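You operate a simulated robot arm through the tools that you are given. There is no shell and no other tool.

You are at the controls of a simulated robot arm. One attempt, no reset.

## Task
Brush plate 62 on the turning plate, turn it a quarter and wipe it across.
Fine: pink lever locked for brush and cloth, free for the turn; black brush and the blue cloth beside it, put back. Set down upright: black brush.

The check looks at the end state, three seconds after you hand in, the way a careful person would. Anything else that was tipped, shoved, dropped, spilled or broken makes it a failure. Flat cloth is picked up by pressing the open fingertips on it (5 to 10 N) and closing them slowly along it; thin cloth reads only 2 to 8 mm in the jaws.

## Robot
A 6-joint arm with a fingered hand, fixed in place. Base frame: the origin is at the foot of the arm, x ahead of it, y to its left, z up; the work surface is at about z = 850. Units: mm, rad, N and s.
With the tool pointing down near the work surface it reaches from about 260 to 700 mm from the base axis. Its first joint turns from -2.897 to 2.897 rad. Payload 4 kg.
Tool frame: the origin (TCP) lies between the finger pads and is the grasp point; the fingertips stand 26 mm ahead of it; z points along the fingers, y is the line along which they close. Largest opening 148 mm; the body of the gripper starts 73 mm behind the TCP. The gripper is a hand of 3 fingers: y runs from the thumb to the fingers, the wrist lies at [0, 0, -239] in the tool frame, and closing takes about 1.5 s.
Orientation is that of the tool frame in the base frame, as a unit quaternion [x, y, z, w]. With the fingers straight down and closing along the base's y, the tool's x points along the base's -x, its y along +y and its z along -z.

## Interface
- The arm moves only by the tool servo_tool. Its argument "increments" is a list of rows, each a list of 6 numbers: the shift along the base's x, y, z in m, then the turn, a rotation vector about the base's x, y, z in rad. In form: [[dx, dy, dz, ax, ay, az], ...]. A call has 1 to 20 rows; each row shifts and turns the commanded pose from where the row before left it. "gripper" is the gripper command, from -1 (fully open) to 1 (shut), values between in proportion, set as the call begins (left out, the last holds). Rows are played at 5 a second. More than 50 mm and 0.15 rad between two rows, or a gripper value outside its range, and nothing of the call is played. A pose out of reach is approached as far as the arm can. The call stops where the force on the tool passes 40 N (or 10 N more than at its start, if that is more) or the arm is blocked; 0.2 s more then pass. The fingers move at their own pace (about 153 mm/s each) and stop on an object; they squeeze with about 32 N. The grip force told is the motor's: it shows also when the fingers shut on nothing. Time passes only in rows, and 0.2 s behind the last, so rows that do not move let the fingers close. It gives the time, the measured TCP pose, the force on the tool (base axes), the opening and the grip force at its end, in the units of the frame above (readings bear some noise), with the torque about the TCP (base axes, N m) and any sound that the robot's microphone picked up.
- Cameras (640 x 400 px; columns grow to the right, rows downward): "scene" is fixed at [48.7, 500.4, 1606.4]; the picture's right is [-0.91, -0.41, 0.00], its down [-0.28, 0.62, -0.74] and it looks along [0.30, -0.67, -0.68] (base axes); focal length 325 px, centre (320, 200). "wrist" rides on the gripper at [68, -39, -90] in the tool frame; the picture's right is [0.50, 0.87, 0.00], its down [-0.66, 0.38, -0.65] and it looks along [-0.57, 0.33, 0.76] (tool axes); focal length 222 px, centre (320, 200). There is no depth. A picture from a camera that has moved, and an enlarged one, comes with that camera's place and axes in the base frame and with its lens.
- grab_frame(camera): a new picture of that camera. It takes no simulated time.
- move_column(by): slides the trunk up (or, below 0, down) by that many mm; the arm rides with it, the base frame stays. It gives what a move gives, with no picture.
- curl_fingers(finger1, finger2, thumb_bend): sets how far each is bent, from 0 (flat) to 100 (curled in); at 30 the hand is open as for a grip, at 70 the pads meet at the TCP. One left out holds its place. A second passes; each finger stops where it meets its share of the squeeze, and holds until it gets a number again. A gripper value or a shape takes the hand back. It gives what a move gives, with no picture; readings hold the bend of each and the force on the fingers (four entries, about 0 where the hand has none), thumb and palm.
- set_grasp(shape): the hand has 3 fingers and takes this shape, open, in about a second: jaw (thumb against the fingers, like two jaws); tri (thumb and two fingers); tip (a fingertip pinch); poke (one finger out to press); point (the index stretched); flat (the hand flat); cup (the hand cupped); fist (a fist). The gripper value then closes the fingers along that shape, each until it touches; the sizes above hold for jaw. It gives what a move gives, with no picture.
- inspect(camera, box): a new picture of the part [left, top, right, bottom] of that camera's present view, enlarged. It takes no simulated time.
- finish_job(): hands the job in; it is judged then, once.

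Places have to be worked out from the pictures, the camera data and where the tool is seen. Open the gripper and draw the arm clear of the work before you hand the job in, unless the task says otherwise.

The tools are called after "Request:" as a command line: name --pt "numbers of a row" for each row, then --argument value for the rest, lists and objects as JSON in quotes. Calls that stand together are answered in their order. servo_tool: Moves the arm, as the interface text tells. Its arguments: {"type":"object","properties":{"increments":{"type":"array","items":{"type":"array","items":{"type":"number"}}},"gripper":{"type":"number"}},"required":["increments"]} The other tools are called the same way: move_column (by) slides the trunk up or down; set_grasp (shape) gives the hand a shape; curl_fingers (finger1, finger2, thumb_bend) moves the fingers one by one; grab_frame (camera) takes a picture; inspect (camera, box) takes an enlarged picture of a part of a camera's view; finish_job () hands the job in.

At the start:

```text
time_s: 0.0
eef_pos: [421.4, 19.4, 1254.9]
tcp_rot: [0.0, 1.0, 0.0, -0.001]
contact_force: [-0.1, -0.3, -0.2]
wrist_torque: [0.01, 0.01, 0.0]
finger_gap: 147.8
gripper_force: 0.0
shape: jaw
bend: [30.0, 30.0, 30.0]
finger forces: [0.0, 0.0, 0.0, 0.0, 0.0, 0.0]
trunk travel left (down, up): [-275.0, 42.0]
```

scene: 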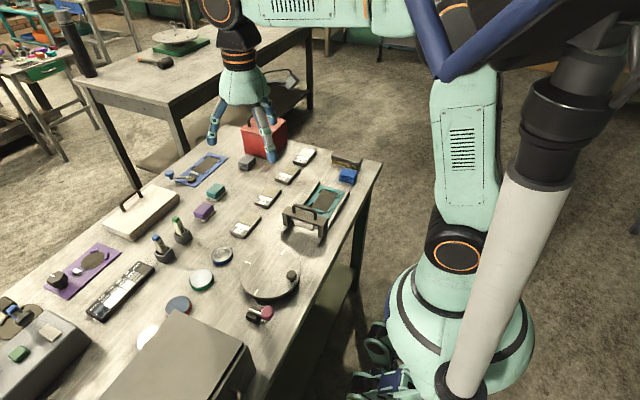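
wrist: 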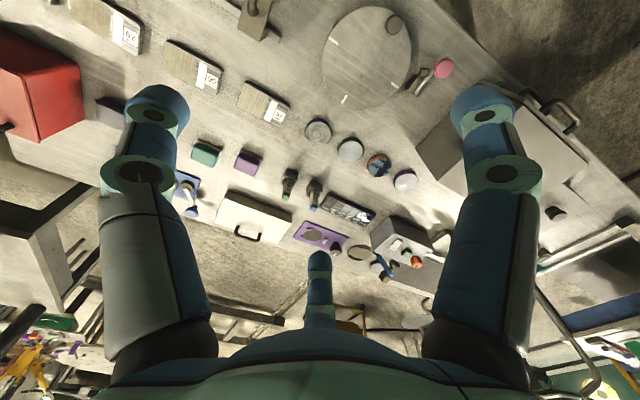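

I start by enlarging the parts of the scene that matter: the turning plate with the pink lever, the numbered plates, and the brush and cloth.

Request:
inspect --camera "scene" --box '[200, 220, 340, 340]'

Request:
inspect --camera "scene" --box '[220, 130, 390, 260]'

Request:
inspect --camera "scene" --box '[100, 140, 260, 260]'

Request:
inspect --camera "scene" --box '[0, 230, 220, 400]'

Request:
inspect --camera "wrist" --box '[80, 0, 300, 140]'

Request:
inspect --camera "wrist" --box '[280, 0, 480, 130]'

```text
3.33 times, centred on (270, 280) of scene
camera zoom: at [48.7, 500.4, 1606.4], right [-0.91, -0.41, 0.0], down [-0.28, 0.62, -0.74], along [0.3, -0.67, -0.68], focal length 1084 px, centre (487, -67)
```

zoom: 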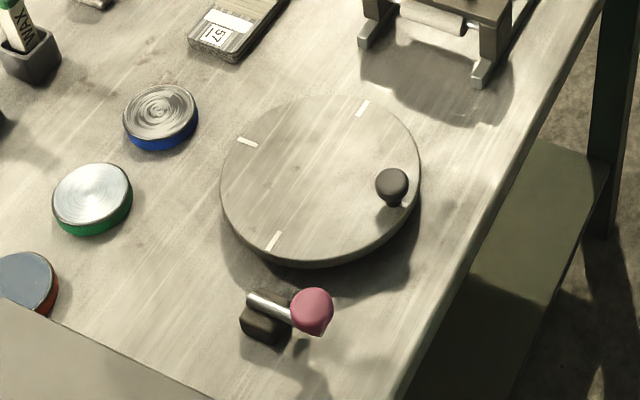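

```text
3.08 times, centred on (305, 195) of scene
camera zoom: at [48.7, 500.4, 1606.4], right [-0.91, -0.41, 0.0], down [-0.28, 0.62, -0.74], along [0.3, -0.67, -0.68], focal length 1001 px, centre (366, 215)
```

zoom: 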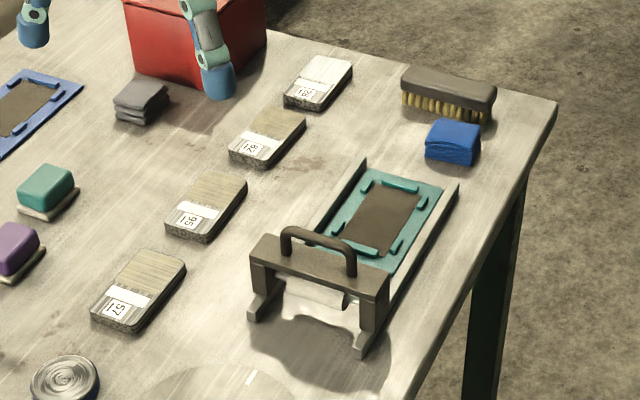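

```text
3.33 times, centred on (180, 200) of scene
camera zoom: at [48.7, 500.4, 1606.4], right [-0.91, -0.41, 0.0], down [-0.28, 0.62, -0.74], along [0.3, -0.67, -0.68], focal length 1084 px, centre (787, 200)
```

zoom: 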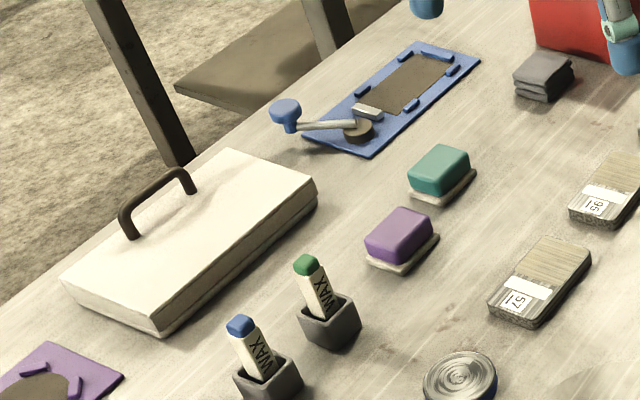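

```text
2.35 times, centred on (110, 315) of scene
camera zoom: at [48.7, 500.4, 1606.4], right [-0.91, -0.41, 0.0], down [-0.28, 0.62, -0.74], along [0.3, -0.67, -0.68], focal length 766 px, centre (814, -71)
```

zoom: 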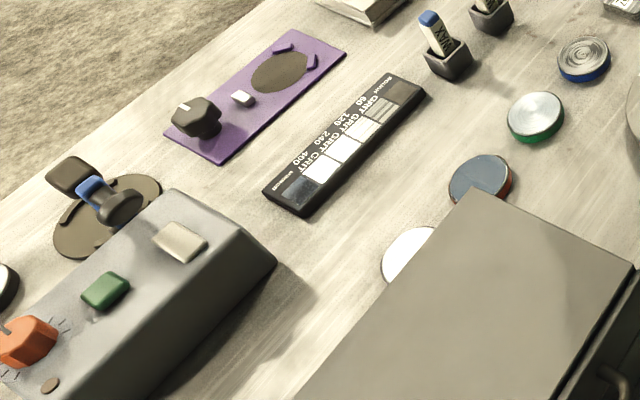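

```text
2.86 times, centred on (190, 70) of wrist
camera zoom: at [353.9, -20.6, 1346.0], right [-0.5, 0.87, 0.0], down [0.66, 0.38, 0.65], along [0.57, 0.33, -0.76], focal length 635 px, centre (691, 571)
```

zoom: 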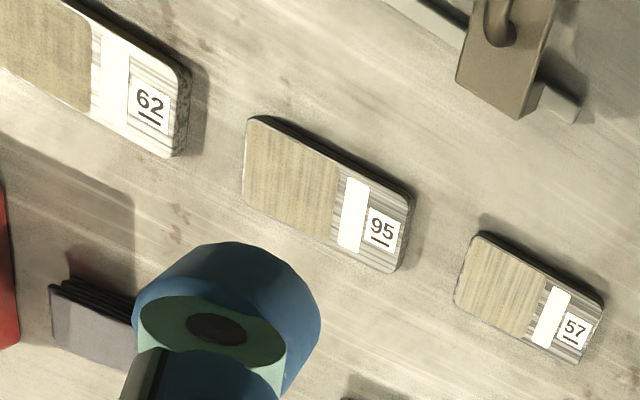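

```text
3.08 times, centred on (380, 65) of wrist
camera zoom: at [353.9, -20.6, 1346.0], right [-0.5, 0.87, 0.0], down [0.66, 0.38, 0.65], along [0.57, 0.33, -0.76], focal length 684 px, centre (135, 615)
```

zoom: 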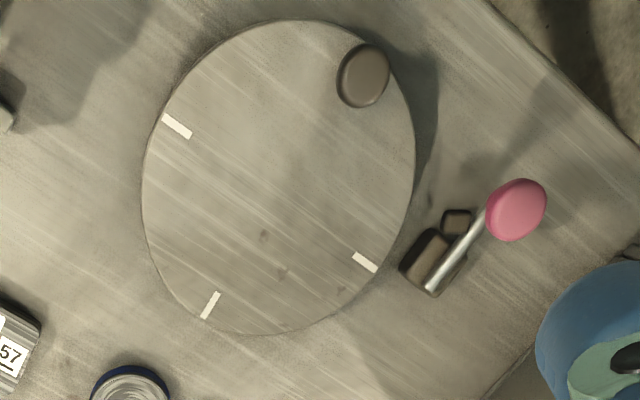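

The wrist view shows 62, 95 and 57, so plate 62 should be around (535, -302). I zoom in hard on the lever, the labels and the brush and cloth to be sure.

Request:
inspect --camera "wrist" --box '[395, 45, 465, 100]'

Request:
inspect --camera "scene" --box '[235, 295, 285, 330]'

Request:
inspect --camera "scene" --box '[265, 140, 325, 190]'

Request:
inspect --camera "scene" --box '[320, 145, 370, 190]'

Request:
inspect --camera "scene" --box '[270, 175, 360, 250]'

Request:
inspect --camera "scene" --box '[225, 235, 310, 310]'

```text
7.27 times, centred on (430, 72) of wrist
camera zoom: at [353.9, -20.6, 1346.0], right [-0.5, 0.87, 0.0], down [0.66, 0.38, 0.65], along [0.57, 0.33, -0.76], focal length 1615 px, centre (-480, 1127)
```

zoom: 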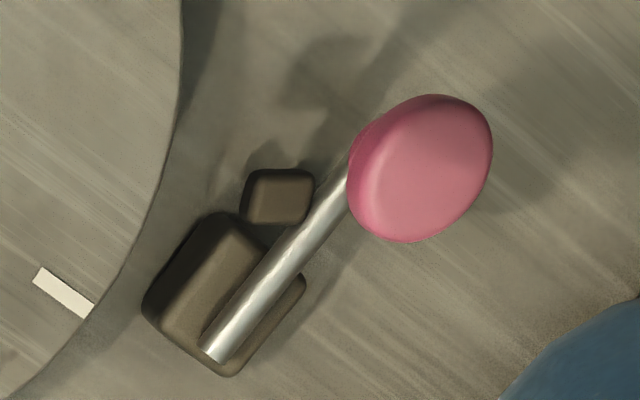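

```text
11.43 times, centred on (260, 312) of scene
camera zoom: at [48.7, 500.4, 1606.4], right [-0.91, -0.41, 0.0], down [-0.28, 0.62, -0.74], along [0.3, -0.67, -0.68], focal length 3718 px, centre (1006, -1086)
```

zoom: 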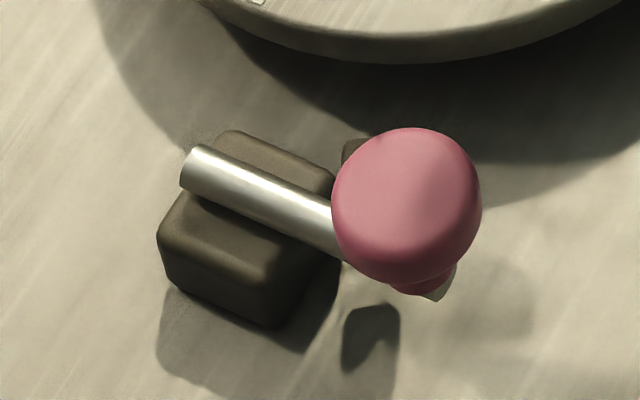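

```text
8.00 times, centred on (295, 165) of scene
camera zoom: at [48.7, 500.4, 1606.4], right [-0.91, -0.41, 0.0], down [-0.28, 0.62, -0.74], along [0.3, -0.67, -0.68], focal length 2603 px, centre (520, 480)
```

zoom: 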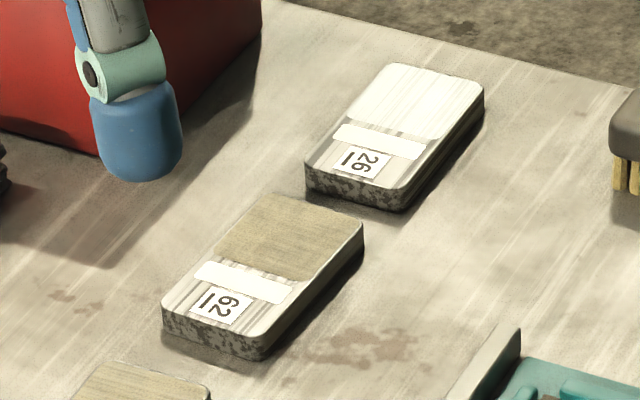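

```text
8.89 times, centred on (345, 168) of scene
camera zoom: at [48.7, 500.4, 1606.4], right [-0.91, -0.41, 0.0], down [-0.28, 0.62, -0.74], along [0.3, -0.67, -0.68], focal length 2892 px, centre (98, 489)
```

zoom: 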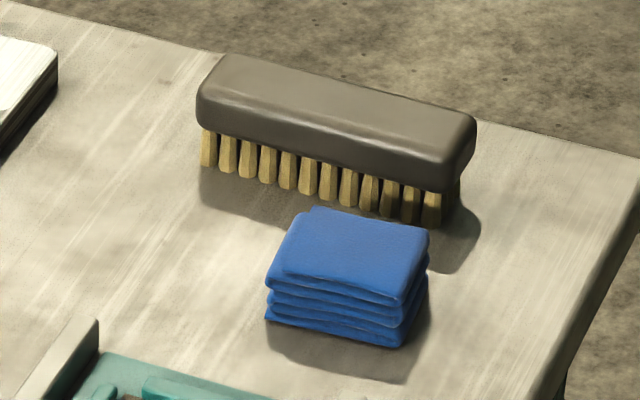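

```text
5.33 times, centred on (315, 212) of scene
camera zoom: at [48.7, 500.4, 1606.4], right [-0.91, -0.41, 0.0], down [-0.28, 0.62, -0.74], along [0.3, -0.67, -0.68], focal length 1735 px, centre (347, 133)
```

zoom: 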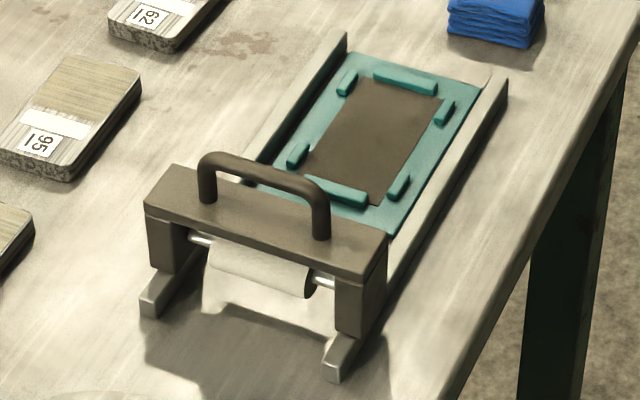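

```text
5.33 times, centred on (268, 272) of scene
camera zoom: at [48.7, 500.4, 1606.4], right [-0.91, -0.41, 0.0], down [-0.28, 0.62, -0.74], along [0.3, -0.67, -0.68], focal length 1735 px, centre (600, -187)
```

zoom: 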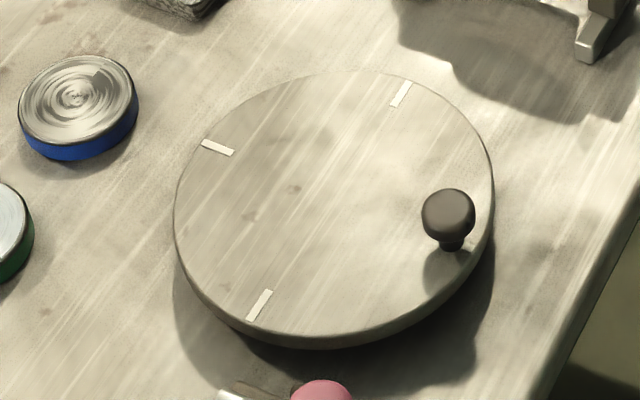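

Plate 62 is the second from the far end, at about (540, -312). Its size is roughly 52×97 mm and its label is toward +y. The turntable centre is about (378, 90), and the lever ball about (312, 209, 903) with its pivot block near (360, 207). I move the hand above the lever to see the mechanism up close.

Request:
servo_tool --pt "-0.01 0.024 -0.026 0 0 0" --pt "-0.01 0.024 -0.026 0 0 0" --pt "-0.01 0.024 -0.026 0 0 0" --pt "-0.01 0.024 -0.026 0 0 0" --pt "-0.01 0.024 -0.026 0 0 0" --pt "-0.01 0.024 -0.026 0 0 0" --pt "-0.01 0.024 -0.026 0 0 0" --pt "-0.01 0.0 -0.02 0 0 0" --gripper -1

Request:
grab_frame --camera "wrist"

Request:
inspect --camera "wrist" --box '[220, 130, 400, 250]'

Request:
grab_frame --camera "scene"

```text
time_s: 1.8
eef_pos: [342.4, 187.8, 1052.7]
tcp_rot: [0.0, 1.0, -0.001, 0.001]
contact_force: [-0.7, 0.0, 0.7]
wrist_torque: [-0.01, 0.0, 0.03]
finger_gap: 148.0
gripper_force: 0.1
shape: jaw
bend: [30.0, 30.0, 30.0]
finger forces: [0.0, 0.1, 0.0, 0.0, 0.0, 0.1]
trunk travel left (down, up): [-275.0, 42.0]
```

```text
taken
camera wrist: at [274.1, 147.8, 1143.8], right [-0.5, 0.87, 0.0], down [0.65, 0.38, 0.65], along [0.57, 0.33, -0.76], focal length 222 px, centre (320, 200)
```

wrist: 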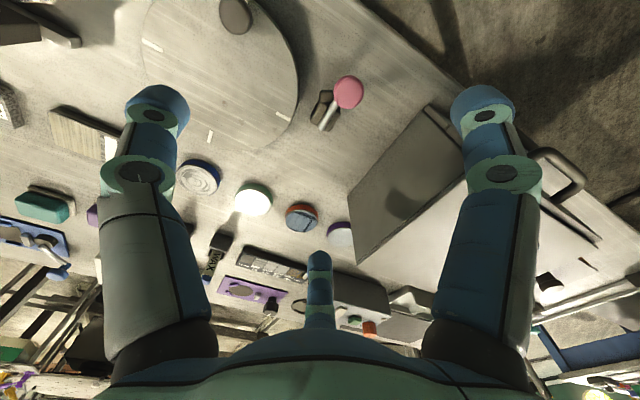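

```text
3.33 times, centred on (310, 190) of wrist
camera zoom: at [274.1, 147.8, 1143.8], right [-0.5, 0.87, 0.0], down [0.65, 0.38, 0.65], along [0.57, 0.33, -0.76], focal length 740 px, centre (353, 233)
```

zoom: 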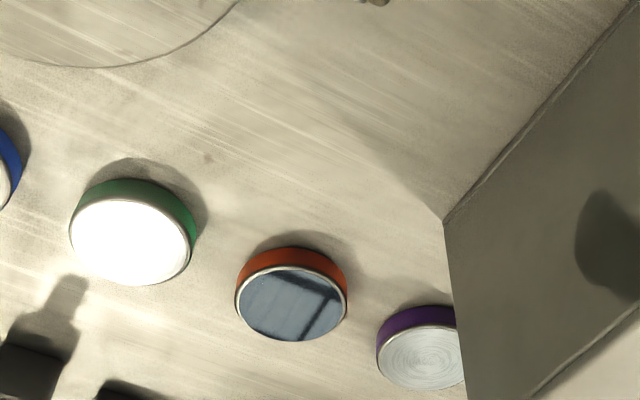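

```text
taken
```

scene: 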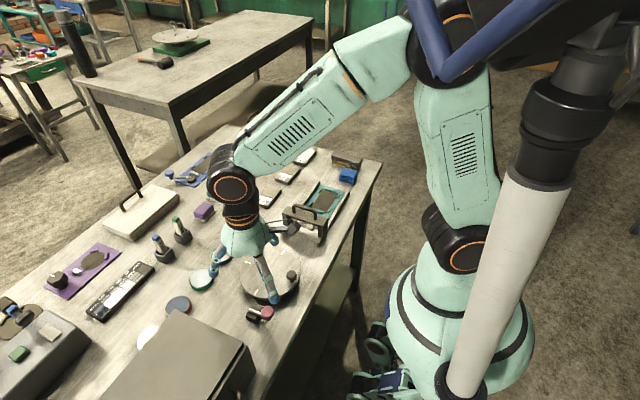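

The hand appears to have its three digits spread around the TCP. I check the hand's actual geometry and the lever in enlarged views.

Request:
inspect --camera "scene" --box '[170, 200, 330, 330]'

Request:
inspect --camera "wrist" --box '[290, 60, 380, 140]'

```text
3.08 times, centred on (250, 265) of scene
camera zoom: at [48.7, 500.4, 1606.4], right [-0.91, -0.41, 0.0], down [-0.28, 0.62, -0.74], along [0.3, -0.67, -0.68], focal length 1001 px, centre (535, 0)
```

zoom: 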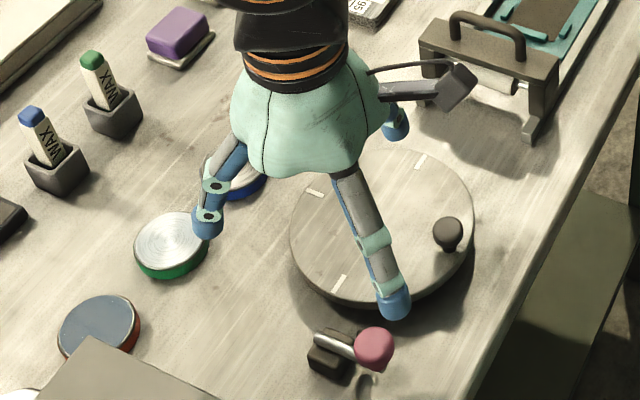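

```text
5.00 times, centred on (335, 100) of wrist
camera zoom: at [274.1, 147.8, 1143.8], right [-0.5, 0.87, 0.0], down [0.65, 0.38, 0.65], along [0.57, 0.33, -0.76], focal length 1111 px, centre (245, 700)
```

zoom: 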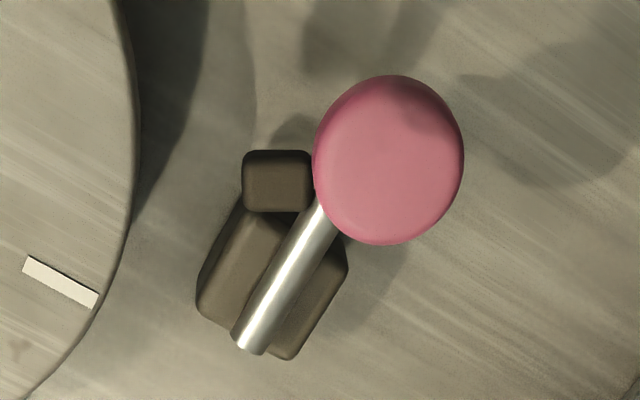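

The hand is a three-digit one spread at 120°. The lever has a small dark shoe at about (336, 192, 880), facing the turntable rim. I back off and turn the wrist camera to look at the lever from the turntable side at a lower angle.

Request:
servo_tool --pt "0 -0.025 0 0 0 0.15" --pt "0 -0.025 0 0 0 0.15" --pt "0 -0.025 0 0 0 0.15" --pt "0 -0.025 0 0 0 0.15" --pt "0 -0.025 0 0 0 0.15" --pt "0 -0.025 0 0 0 0.15" --pt "0 -0.025 0 0 0 0.15" --pt "0 0 -0.015 0.15 0 0" --pt "0 0 -0.015 0.15 0 0" --pt "0 0 0 0 0 0" --gripper -1

Request:
grab_frame --camera "wrist"

Request:
inspect --camera "wrist" --box '[285, 160, 375, 220]'

```text
time_s: 4.0
eef_pos: [346.1, 28.1, 1032.4]
tcp_rot: [-0.493, 0.858, 0.126, 0.07]
contact_force: [0.5, 0.0, 0.6]
wrist_torque: [0.0, 0.03, -0.04]
finger_gap: 148.2
gripper_force: 0.1
shape: jaw
bend: [30.0, 30.0, 30.0]
finger forces: [0.0, 0.0, 0.1, 0.0, 0.0, 0.0]
out of reach, approached as far as the arm can: row 9
trunk travel left (down, up): [-275.0, 42.0]
```

```text
taken
camera wrist: at [345.8, -72.6, 1097.4], right [-1.0, 0.01, 0.01], down [0.01, 0.54, 0.84], along [0.0, 0.84, -0.54], focal length 222 px, centre (320, 200)
```

wrist: 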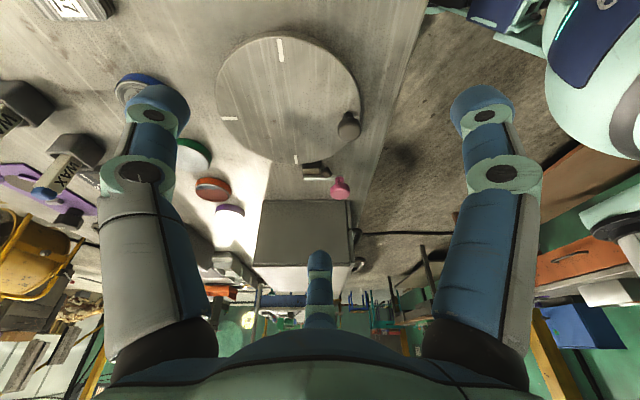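

```text
6.67 times, centred on (330, 190) of wrist
camera zoom: at [345.8, -72.6, 1097.4], right [-1.0, 0.01, 0.01], down [0.01, 0.54, 0.84], along [0.0, 0.84, -0.54], focal length 1481 px, centre (253, 267)
```

zoom: 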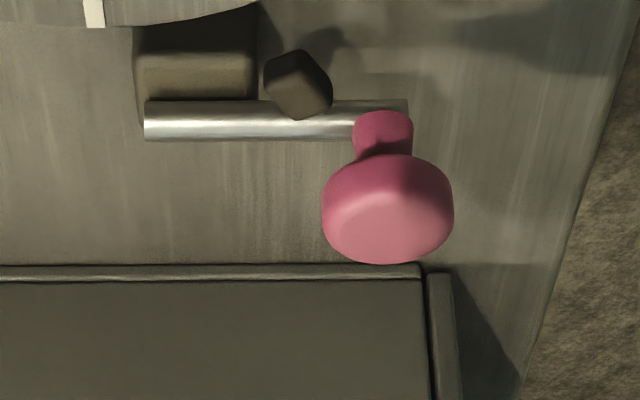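

The pink knob stands on the end of a horizontal rod. The rod is pivoted at the dark block, and a small shoe on the rod faces the turntable rim. I zoom further to judge the gap between shoe and rim and which way the shoe is turned.

Request:
inspect --camera "wrist" --box '[295, 155, 355, 200]'

Request:
inspect --camera "wrist" --box '[205, 25, 375, 175]'

Request:
inspect --camera "scene" --box '[230, 285, 290, 335]'

```text
8.89 times, centred on (325, 178) of wrist
camera zoom: at [345.8, -72.6, 1097.4], right [-1.0, 0.01, 0.01], down [0.01, 0.54, 0.84], along [0.0, 0.84, -0.54], focal length 1974 px, centre (276, 400)
```

zoom: 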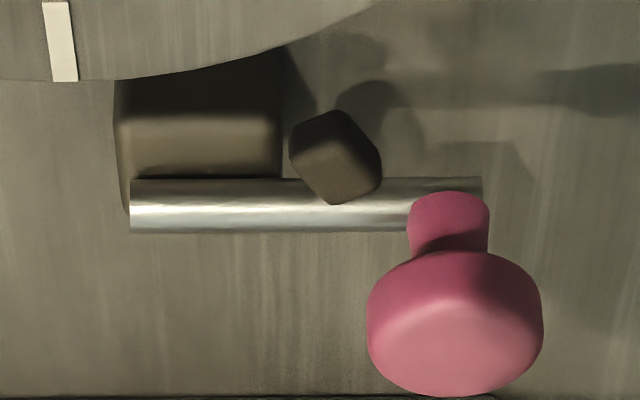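

```text
2.67 times, centred on (290, 100) of wrist
camera zoom: at [345.8, -72.6, 1097.4], right [-1.0, 0.01, 0.01], down [0.01, 0.54, 0.84], along [0.0, 0.84, -0.54], focal length 592 px, centre (400, 467)
```

zoom: 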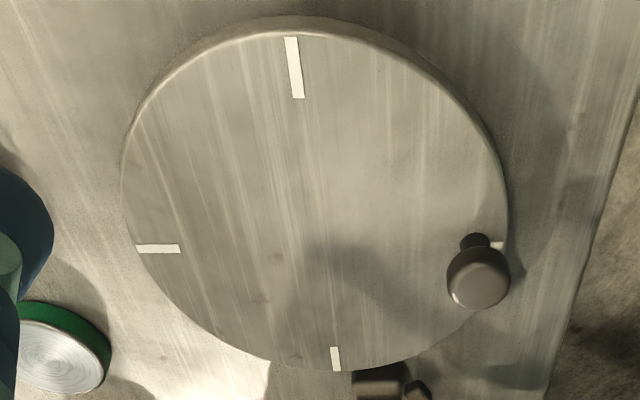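

```text
8.00 times, centred on (260, 310) of scene
camera zoom: at [48.7, 500.4, 1606.4], right [-0.91, -0.41, 0.0], down [-0.28, 0.62, -0.74], along [0.3, -0.67, -0.68], focal length 2603 px, centre (800, -680)
```

zoom: 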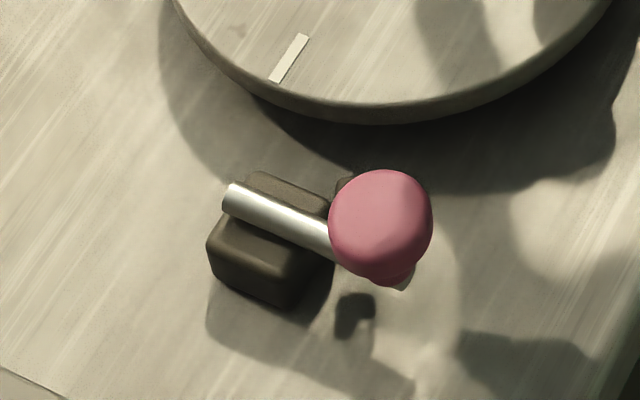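

I can't tell from the pictures alone which way the lever swings, so I'll test it with a gentle push. First I level the tool again and close the fingers in free air to learn how this hand closes.

Request:
servo_tool --pt "0 0 0.01 -0.15 0 0" --pt "0 0 0.01 -0.13 0 0" --pt "0 0 0.01 0 0 0" --pt "0 0 0 0 0 0" --pt "0 0 0 0 0 0" --pt "0 0 0 0 0 0" --pt "0 0 0 0 0 0" --gripper 0.6

Request:
grab_frame --camera "wrist"

Request:
inspect --camera "scene" --box '[190, 150, 350, 280]'

```text
time_s: 5.6
eef_pos: [346.9, 27.1, 1060.7]
tcp_rot: [-0.5, 0.866, 0.009, 0.005]
contact_force: [0.1, 1.1, 0.5]
wrist_torque: [-0.03, -0.02, -0.02]
finger_gap: 30.2
gripper_force: 0.0
shape: jaw
bend: [75.0, 75.0, 70.0]
finger forces: [0.1, 0.1, 0.1, 0.0, 0.1, 0.0]
trunk travel left (down, up): [-275.0, 42.0]
```

```text
taken
camera wrist: at [346.7, -52.1, 1151.5], right [-1.0, 0.0, 0.0], down [0.0, 0.74, 0.67], along [0.0, 0.67, -0.74], focal length 222 px, centre (320, 200)
```

wrist: 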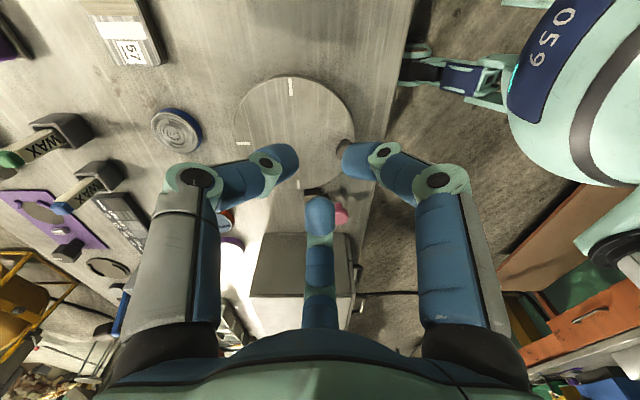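

```text
3.08 times, centred on (270, 215) of scene
camera zoom: at [48.7, 500.4, 1606.4], right [-0.91, -0.41, 0.0], down [-0.28, 0.62, -0.74], along [0.3, -0.67, -0.68], focal length 1001 px, centre (474, 154)
```

zoom: 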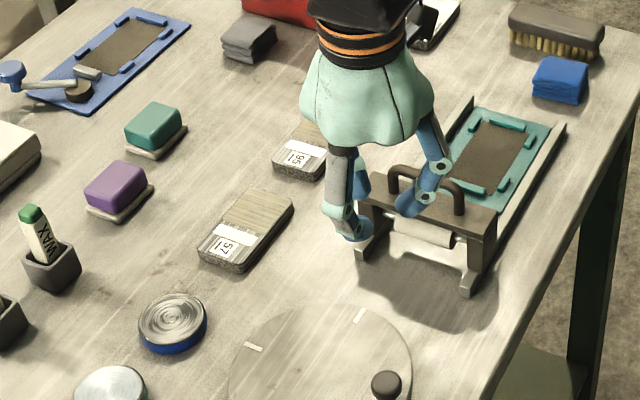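

The digits close radially: thumb along tool -y, the two fingers at ±30° off +y. I look at the poke and tip shapes too, since they may suit the lever and the knob.

Request:
set_grasp --shape "poke"

Request:
grab_frame --camera "wrist"

Request:
set_grasp --shape "tip"

Request:
grab_frame --camera "wrist"

Request:
set_grasp --shape "tri"

Request:
grab_frame --camera "wrist"

Request:
set_grasp --shape "flat"

Request:
grab_frame --camera "wrist"

```text
time_s: 6.5
eef_pos: [346.5, 28.5, 1061.4]
tcp_rot: [-0.501, 0.865, 0.008, 0.004]
contact_force: [0.1, 0.2, -0.3]
wrist_torque: [0.03, 0.0, 0.0]
finger_gap: 0.0
gripper_force: 0.0
shape: poke
bend: [100.0, 100.0, 40.0]
finger forces: [0.0, 0.1, 0.1, 0.1, 0.0, 0.0]
trunk travel left (down, up): [-275.0, 42.0]
```

```text
taken
camera wrist: at [346.7, -52.1, 1151.5], right [-1.0, 0.0, 0.0], down [0.0, 0.74, 0.67], along [0.0, 0.67, -0.74], focal length 222 px, centre (320, 200)
```

wrist: 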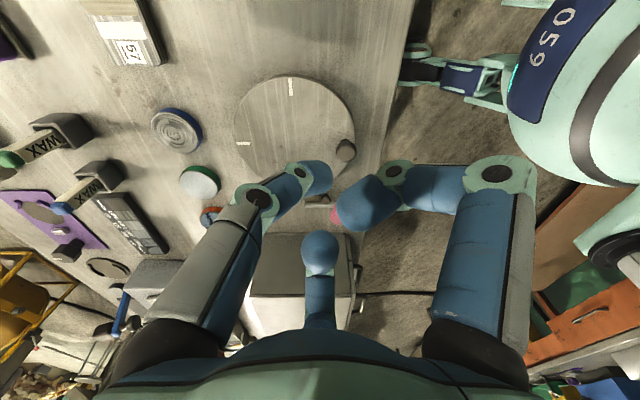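

```text
time_s: 7.4
eef_pos: [346.9, 26.7, 1061.7]
tcp_rot: [-0.501, 0.865, 0.009, 0.006]
contact_force: [-0.3, 0.0, -0.7]
wrist_torque: [-0.01, 0.03, 0.04]
finger_gap: 148.1
gripper_force: 0.0
shape: tip
bend: [30.0, 30.0, 30.0]
finger forces: [0.0, 0.0, 0.0, 0.0, 0.0, 0.0]
trunk travel left (down, up): [-275.0, 42.0]
```

```text
taken
camera wrist: at [346.7, -52.1, 1151.5], right [-1.0, 0.0, 0.0], down [0.0, 0.74, 0.67], along [0.0, 0.67, -0.74], focal length 222 px, centre (320, 200)
```

wrist: 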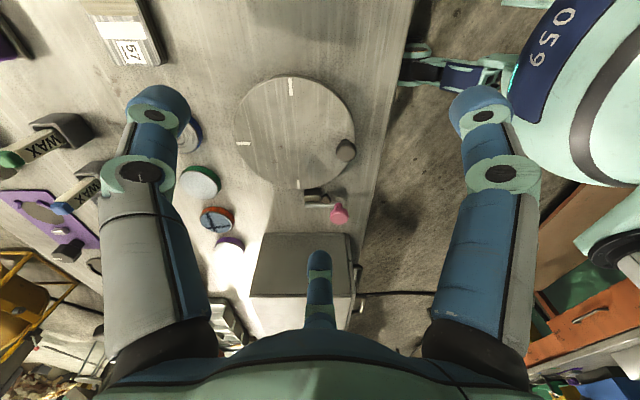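

```text
time_s: 8.3
eef_pos: [347.7, 28.1, 1061.5]
tcp_rot: [-0.501, 0.866, 0.009, 0.005]
contact_force: [0.0, -0.1, 0.7]
wrist_torque: [-0.01, 0.01, 0.0]
finger_gap: 147.9
gripper_force: 0.1
shape: tri
bend: [30.0, 30.0, 30.0]
finger forces: [0.0, 0.1, 0.0, 0.0, 0.0, 0.1]
trunk travel left (down, up): [-275.0, 42.0]
```

```text
taken
camera wrist: at [346.7, -52.1, 1151.5], right [-1.0, 0.0, 0.0], down [0.0, 0.74, 0.67], along [0.0, 0.67, -0.74], focal length 222 px, centre (320, 200)
```

wrist: 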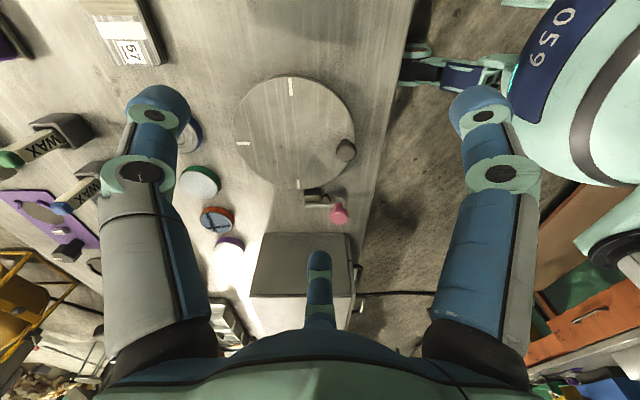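

```text
time_s: 9.2
eef_pos: [346.9, 28.0, 1062.4]
tcp_rot: [-0.501, 0.866, 0.009, 0.005]
contact_force: [-0.2, 0.1, 1.5]
wrist_torque: [-0.01, 0.03, -0.01]
finger_gap: 0.0
gripper_force: 0.1
shape: flat
bend: [70.0, 70.0, 56.0]
finger forces: [0.0, 0.1, 0.0, 0.0, 0.0, 0.1]
trunk travel left (down, up): [-275.0, 42.0]
```

```text
taken
camera wrist: at [346.7, -52.1, 1151.5], right [-1.0, 0.0, 0.0], down [0.0, 0.74, 0.67], along [0.0, 0.67, -0.74], focal length 222 px, centre (320, 200)
```

wrist: 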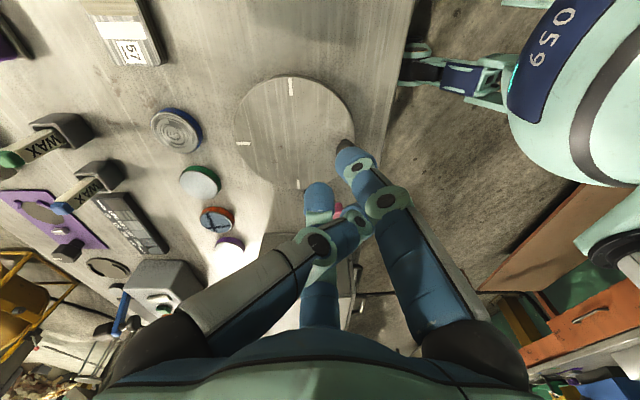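

All the shapes seem to share one physical jaw, and flat and poke simply read as gap 0. I go back to jaw with about a 44 mm gap, turn the tool back to default and move above the pink knob (314, 205).

Request:
set_grasp --shape "jaw"

Request:
servo_tool --pt "-0.0047 0.0253 0 0 0 -0.15" --pt "-0.0047 0.0253 0 0 0 -0.15" --pt "-0.0047 0.0253 0 0 0 -0.15" --pt "-0.0047 0.0253 0 0 0 -0.15" --pt "-0.0047 0.0253 0 0 0 -0.15" --pt "-0.0047 0.0253 0 0 0 -0.15" --pt "-0.0047 0.0253 0 0 0 -0.15" --pt "0 0 -0.02 0 0 0" --pt "0 0 -0.02 0 0 0" --pt "0 0 0 0 0 0" --gripper 0.4

Request:
grab_frame --camera "wrist"

Request:
inspect --camera "scene" --box '[180, 220, 340, 350]'

```text
time_s: 10.1
eef_pos: [347.2, 28.3, 1062.7]
tcp_rot: [-0.5, 0.866, 0.009, 0.005]
contact_force: [-0.1, -0.2, -0.6]
wrist_torque: [0.0, 0.02, -0.04]
finger_gap: 148.2
gripper_force: 0.1
shape: jaw
bend: [30.0, 30.0, 30.0]
finger forces: [0.1, 0.1, 0.0, 0.0, 0.0, 0.0]
trunk travel left (down, up): [-275.0, 42.0]
```

```text
time_s: 12.3
eef_pos: [314.0, 204.8, 1022.8]
tcp_rot: [0.0, 1.0, 0.005, 0.009]
contact_force: [0.9, -0.4, 0.2]
wrist_torque: [0.02, 0.0, -0.01]
finger_gap: 44.6
gripper_force: 0.1
shape: jaw
bend: [77.0, 77.0, 70.0]
finger forces: [0.0, 0.0, 0.0, 0.0, 0.1, 0.0]
trunk travel left (down, up): [-275.0, 42.0]
```

```text
taken
camera wrist: at [244.1, 164.5, 1112.4], right [-0.5, 0.87, 0.0], down [0.64, 0.37, 0.67], along [0.58, 0.33, -0.74], focal length 222 px, centre (320, 200)
```

wrist: 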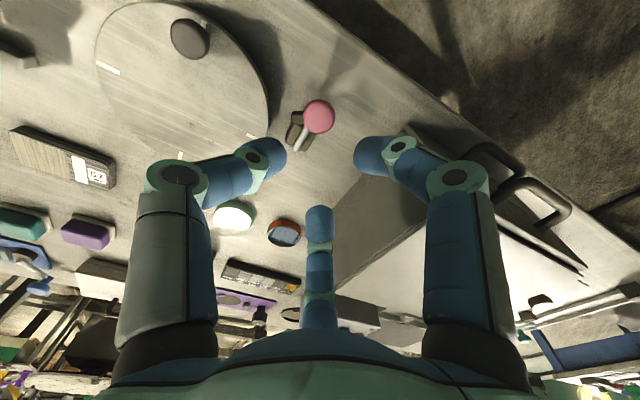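

```text
3.08 times, centred on (260, 285) of scene
camera zoom: at [48.7, 500.4, 1606.4], right [-0.91, -0.41, 0.0], down [-0.28, 0.62, -0.74], along [0.3, -0.67, -0.68], focal length 1001 px, centre (505, -62)
```

zoom: 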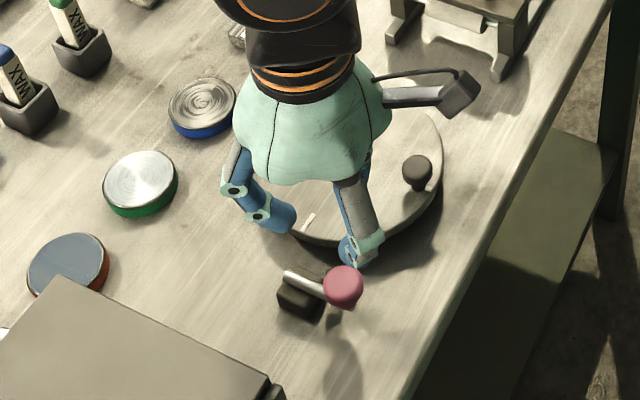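

The knob reads (315, 203, ~905), directly below the TCP. I straighten the small residual tilt, open to about 60 mm and lower until the fingers straddle the pink knob, with tips at about z = 888.

Request:
servo_tool --pt "0 0 -0.02 -0.01 0.018 0" --pt "0 0 -0.02 0 0 0" --pt "0 0 -0.02 0 0 0" --pt "0 0 -0.02 0 0 0" --pt "0 0 -0.015 0 0 0" --pt "0 0 -0.013 0 0 0" --gripper 0.2

Request:
inspect --camera "scene" --box '[210, 260, 310, 340]'

Request:
grab_frame --camera "wrist"

```text
time_s: 13.7
eef_pos: [313.2, 205.1, 914.1]
tcp_rot: [0.0, 1.0, 0.0, 0.001]
contact_force: [-0.3, -0.7, -0.2]
wrist_torque: [0.0, 0.01, -0.02]
finger_gap: 58.6
gripper_force: 0.1
shape: jaw
bend: [77.0, 77.0, 70.0]
finger forces: [0.0, 0.0, 0.0, 0.1, 0.0, 0.1]
trunk travel left (down, up): [-275.0, 42.0]
```

```text
5.00 times, centred on (260, 300) of scene
camera zoom: at [48.7, 500.4, 1606.4], right [-0.91, -0.41, 0.0], down [-0.28, 0.62, -0.74], along [0.3, -0.67, -0.68], focal length 1627 px, centre (620, -300)
```

zoom: 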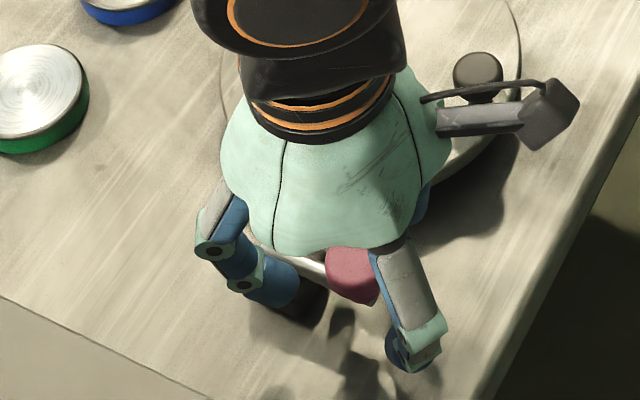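

```text
taken
camera wrist: at [245.9, 166.0, 1005.4], right [-0.5, 0.87, 0.0], down [0.66, 0.38, 0.65], along [0.57, 0.33, -0.76], focal length 222 px, centre (320, 200)
```

wrist: 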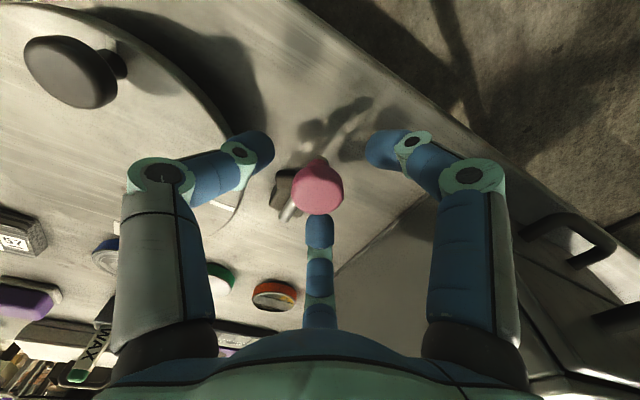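

The fingers straddle the knob cleanly. I move gently toward -y (toward the turntable) to see if the lever swings that way.

Request:
servo_tool --pt "0 -0.006 0 0 0 0" --pt "0 -0.005 0 0 0 0" --pt "0 -0.004 0 0 0 0" --pt "0 -0.004 0 0 0 0" --pt "0 -0.003 0 0 0 0" --gripper 0.2

Request:
grab_frame --camera "wrist"

```text
time_s: 14.9
eef_pos: [314.8, 183.6, 914.8]
tcp_rot: [0.0, 1.0, 0.0, 0.0]
contact_force: [-0.9, -0.2, 0.7]
wrist_torque: [-0.01, 0.01, -0.01]
finger_gap: 58.7
gripper_force: 0.0
shape: jaw
bend: [77.0, 77.0, 70.0]
finger forces: [0.0, 0.0, 0.0, 0.1, 0.0, 0.1]
trunk travel left (down, up): [-275.0, 42.0]
```

```text
taken
camera wrist: at [246.0, 143.7, 1005.5], right [-0.5, 0.87, 0.0], down [0.66, 0.38, 0.65], along [0.57, 0.33, -0.76], focal length 222 px, centre (320, 200)
```

wrist: 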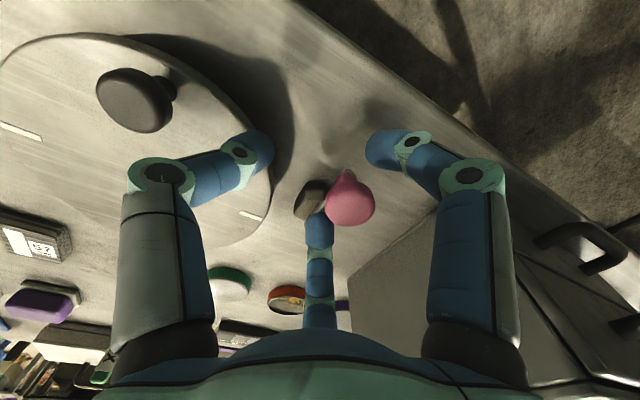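

No contact: the knob passes between the two spread fingers, so the drawn three-finger layout is the real one. I re-centre on the knob and grip it on three sides.

Request:
servo_tool --pt "0 0.008 0 0 0 0" --pt "0 0.008 0 0 0 0" --pt "0 0.0055 0 0 0 0" --pt "0 0 0 0 0 0" --gripper 0.2

Request:
servo_tool --pt "0 0 0 0 0 0" --pt "0 0 0 0 0 0" --pt "0 0 0 0 0 0" --pt "0 0 0 0 0 0" --gripper 0.75

Request:
grab_frame --camera "wrist"

```text
time_s: 15.9
eef_pos: [313.2, 204.2, 915.0]
tcp_rot: [0.0, 1.0, -0.001, 0.0]
contact_force: [-0.3, -0.3, -0.7]
wrist_torque: [0.0, 0.03, -0.01]
finger_gap: 58.7
gripper_force: 0.0
shape: jaw
bend: [77.0, 77.0, 70.0]
finger forces: [0.0, 0.1, 0.0, 0.0, 0.0, 0.0]
trunk travel left (down, up): [-275.0, 42.0]
```

```text
time_s: 16.9
eef_pos: [314.3, 204.9, 914.6]
tcp_rot: [0.0, 1.0, 0.0, -0.001]
contact_force: [1.4, -1.3, -0.1]
wrist_torque: [0.01, 0.0, -0.02]
finger_gap: 19.9
gripper_force: 0.1
shape: jaw
bend: [74.0, 73.0, 70.0]
finger forces: [0.4, 1.4, 0.0, 0.0, 1.5, 0.0]
trunk travel left (down, up): [-275.0, 42.0]
```

```text
taken
camera wrist: at [246.2, 165.3, 1005.4], right [-0.5, 0.87, 0.0], down [0.66, 0.38, 0.65], along [0.57, 0.33, -0.76], focal length 222 px, centre (320, 200)
```

wrist: 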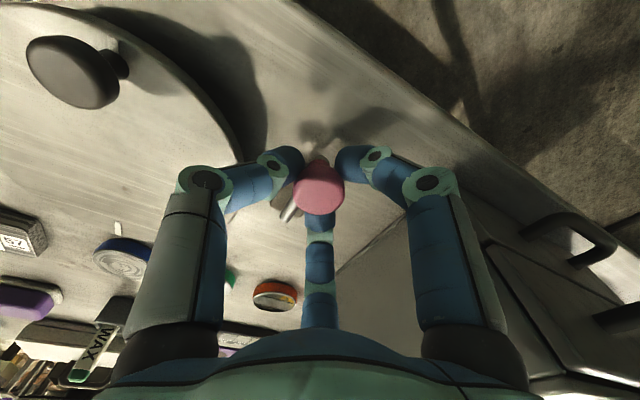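

The fingers now cage the knob with light contact. I nudge it 6 mm toward -y and read the force.

Request:
servo_tool --pt "0 -0.003 0 0 0 0" --pt "0 -0.003 0 0 0 0" --pt "0 -0.003 0 0 0 0" --pt "0 0 0 0 0 0" --gripper 0.75

Request:
inspect --camera "wrist" --box '[230, 120, 410, 240]'

```text
time_s: 17.9
eef_pos: [314.4, 194.6, 914.4]
tcp_rot: [0.0, 1.0, 0.0, 0.001]
contact_force: [0.2, 1.3, -1.5]
wrist_torque: [-0.03, 0.03, 0.1]
finger_gap: 19.4
gripper_force: 0.1
shape: jaw
bend: [73.0, 73.0, 70.0]
finger forces: [0.7, 2.0, 0.0, 0.0, 0.6, 0.0]
trunk travel left (down, up): [-275.0, 42.0]
```

```text
3.33 times, centred on (320, 180) of wrist
camera zoom: at [246.6, 156.6, 1005.3], right [-0.5, 0.87, 0.0], down [0.66, 0.38, 0.65], along [0.57, 0.33, -0.76], focal length 740 px, centre (320, 267)
```

zoom: 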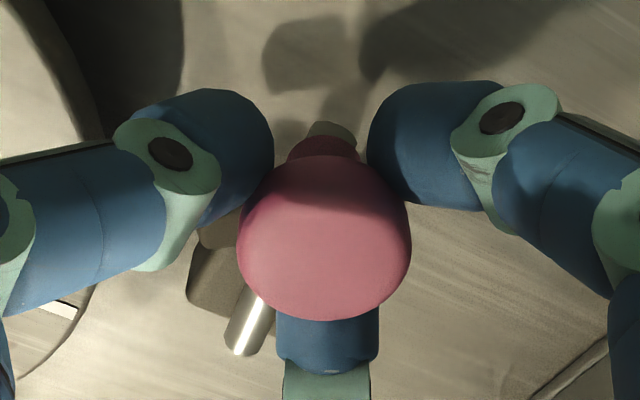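

The lever follows with only 1–2 N, so it swings toward the turntable about the block. I continue along the arc and watch for the force to rise.

Request:
servo_tool --pt "0.001 -0.003 0 0 0 0" --pt "0.001 -0.003 0 0 0 0" --pt "0.001 -0.003 0 0 0 0" --pt "0.0015 -0.003 0 0 0 0" --pt "0 0 0 0 0 0" --gripper 0.75

Request:
inspect --camera "wrist" --box '[230, 120, 410, 240]'

```text
time_s: 19.1
eef_pos: [318.7, 184.6, 915.3]
tcp_rot: [0.0, 1.0, 0.0, 0.0]
contact_force: [-0.1, 0.8, -2.7]
wrist_torque: [-0.03, 0.04, 0.05]
finger_gap: 18.8
gripper_force: 0.1
shape: jaw
bend: [73.0, 73.0, 70.0]
finger forces: [1.1, 2.4, 0.1, 0.0, 0.7, 0.0]
trunk travel left (down, up): [-275.0, 42.0]
```

```text
3.33 times, centred on (320, 180) of wrist
camera zoom: at [250.4, 144.5, 1005.8], right [-0.5, 0.87, 0.0], down [0.66, 0.38, 0.65], along [0.57, 0.33, -0.76], focal length 740 px, centre (320, 267)
```

zoom: 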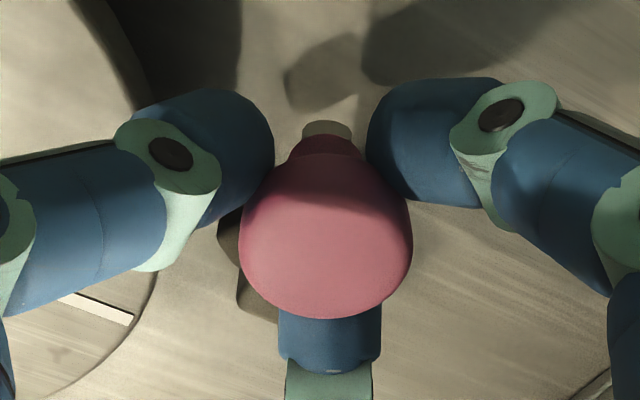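

It is still swinging freely (about 28° so far). I keep following the arc.

Request:
servo_tool --pt "0.0017 -0.003 0 0 0 0" --pt "0.0018 -0.003 0 0 0 0" --pt "0.002 -0.003 0 0 0 0" --pt "0 0 0 0 0 0" --gripper 0.75

Request:
grab_frame --camera "wrist"

Request:
inspect --camera "scene" --box '[210, 240, 310, 320]'

```text
time_s: 20.1
eef_pos: [324.7, 174.0, 913.2]
tcp_rot: [-0.001, 1.0, 0.0, 0.001]
contact_force: [-0.9, 0.7, -3.5]
wrist_torque: [-0.01, -0.02, 0.05]
finger_gap: 19.0
gripper_force: 0.1
shape: jaw
bend: [73.0, 73.0, 70.0]
finger forces: [1.6, 1.8, 0.0, 0.0, 0.4, 0.0]
trunk travel left (down, up): [-275.0, 42.0]
```

```text
taken
camera wrist: at [256.3, 135.5, 1005.6], right [-0.5, 0.87, 0.0], down [0.66, 0.38, 0.65], along [0.57, 0.33, -0.76], focal length 222 px, centre (320, 200)
```

wrist: 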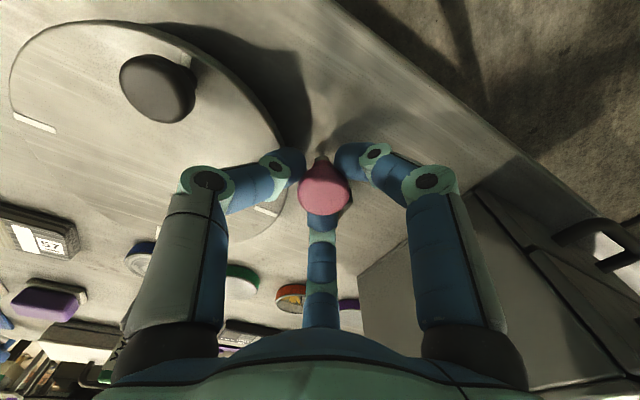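

```text
5.00 times, centred on (260, 280) of scene
camera zoom: at [48.7, 500.4, 1606.4], right [-0.91, -0.41, 0.0], down [-0.28, 0.62, -0.74], along [0.3, -0.67, -0.68], focal length 1627 px, centre (620, -200)
```

zoom: 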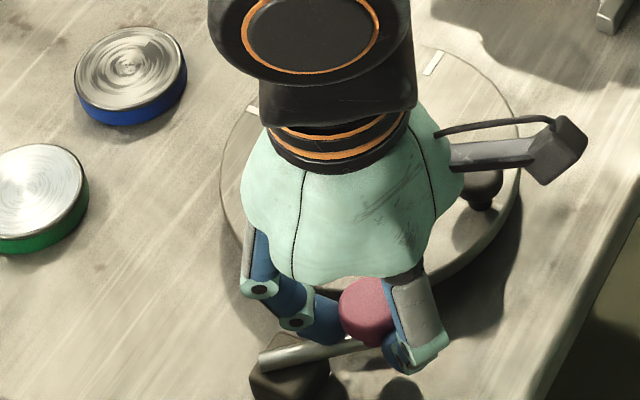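

The lever is now at about 45° and still moving easily. I go on along the arc.

Request:
servo_tool --pt "0.0022 -0.002 0 0 0 0" --pt "0.0024 -0.002 0 0 0 0" --pt "0.0024 -0.002 0 0 0 0" --pt "0 0 0 0 0 0" --gripper 0.75

Request:
inspect --camera "wrist" --box '[200, 100, 420, 260]'

```text
time_s: 21.1
eef_pos: [331.6, 169.0, 914.1]
tcp_rot: [0.0, 1.0, 0.0, 0.0]
contact_force: [0.3, -0.5, -2.7]
wrist_torque: [-0.02, 0.01, 0.07]
finger_gap: 18.8
gripper_force: 0.1
shape: jaw
bend: [73.0, 73.0, 70.0]
finger forces: [1.6, 1.3, 0.0, 0.0, 0.3, 0.1]
trunk travel left (down, up): [-275.0, 42.0]
```

```text
2.50 times, centred on (310, 180) of wrist
camera zoom: at [263.1, 129.2, 1005.5], right [-0.5, 0.87, 0.0], down [0.66, 0.38, 0.65], along [0.57, 0.33, -0.76], focal length 555 px, centre (345, 250)
```

zoom: 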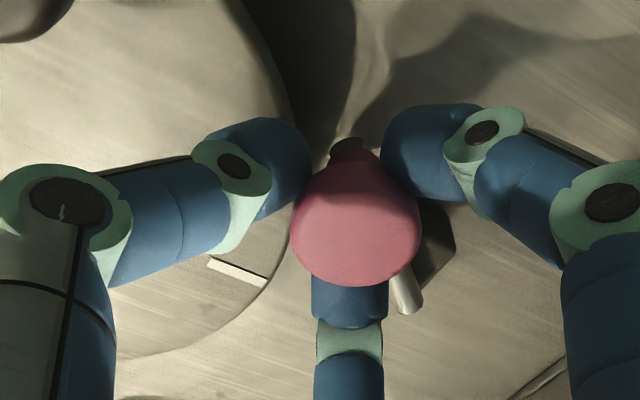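

About 56° and still no stop; I continue with small arc steps.

Request:
servo_tool --pt "0.003 -0.0018 0 0 0 0" --pt "0.003 -0.0015 0 0 0 0" --pt "0.003 -0.0012 0 0 0 0" --pt "0 0 0 0 0 0" --gripper 0.75

Request:
inspect --camera "wrist" --box '[200, 100, 420, 260]'

```text
time_s: 22.1
eef_pos: [340.2, 165.1, 914.3]
tcp_rot: [0.0, 1.0, 0.0, 0.0]
contact_force: [-2.8, -0.2, -2.8]
wrist_torque: [0.04, 0.02, 0.04]
finger_gap: 18.6
gripper_force: 0.1
shape: jaw
bend: [73.0, 73.0, 70.0]
finger forces: [2.0, 0.9, 0.0, 0.0, 0.4, 0.0]
trunk travel left (down, up): [-275.0, 42.0]
```

```text
2.50 times, centred on (310, 180) of wrist
camera zoom: at [271.8, 125.1, 1005.4], right [-0.5, 0.87, 0.0], down [0.66, 0.38, 0.65], along [0.57, 0.33, -0.76], focal length 555 px, centre (345, 250)
```

zoom: 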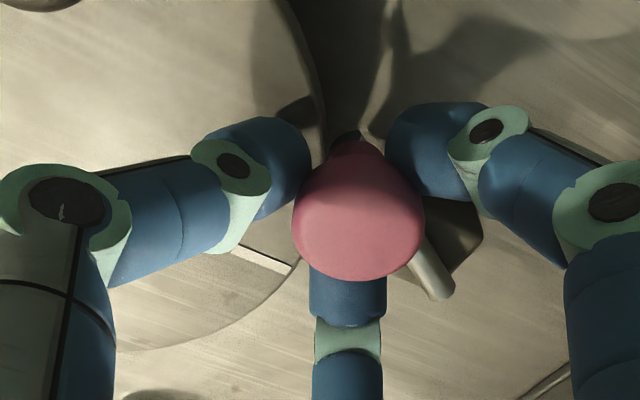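

Around 68°, with x force now about -3 N. I try a few more millimetres to find the end stop.

Request:
servo_tool --pt "0.003 -0.0008 0 0 0 0" --pt "0.003 -0.0005 0 0 0 0" --pt "0 0 0 0 0 0" --gripper 0.75

Request:
inspect --camera "wrist" --box '[200, 100, 420, 260]'

```text
time_s: 22.9
eef_pos: [345.9, 163.1, 914.3]
tcp_rot: [0.0, 1.0, 0.001, 0.0]
contact_force: [-6.4, 0.6, -0.6]
wrist_torque: [0.02, 0.02, 0.08]
finger_gap: 19.3
gripper_force: 0.0
shape: jaw
bend: [56.0, 74.0, 70.0]
finger forces: [4.3, 0.0, 0.0, 0.0, 0.0, 0.1]
trunk travel left (down, up): [-275.0, 42.0]
```

```text
2.50 times, centred on (310, 180) of wrist
camera zoom: at [277.5, 123.8, 1005.4], right [-0.5, 0.87, 0.0], down [0.66, 0.38, 0.65], along [0.57, 0.33, -0.76], focal length 555 px, centre (345, 250)
```

zoom: 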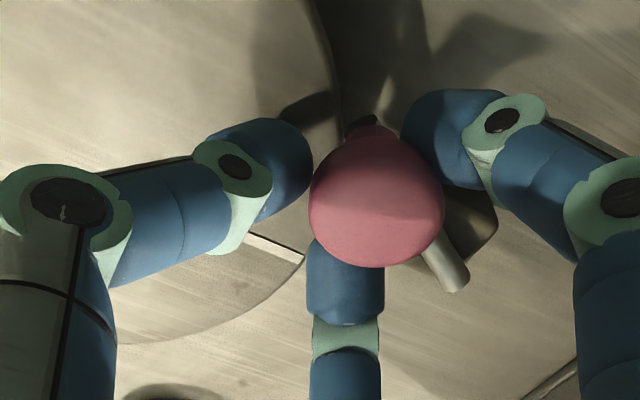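

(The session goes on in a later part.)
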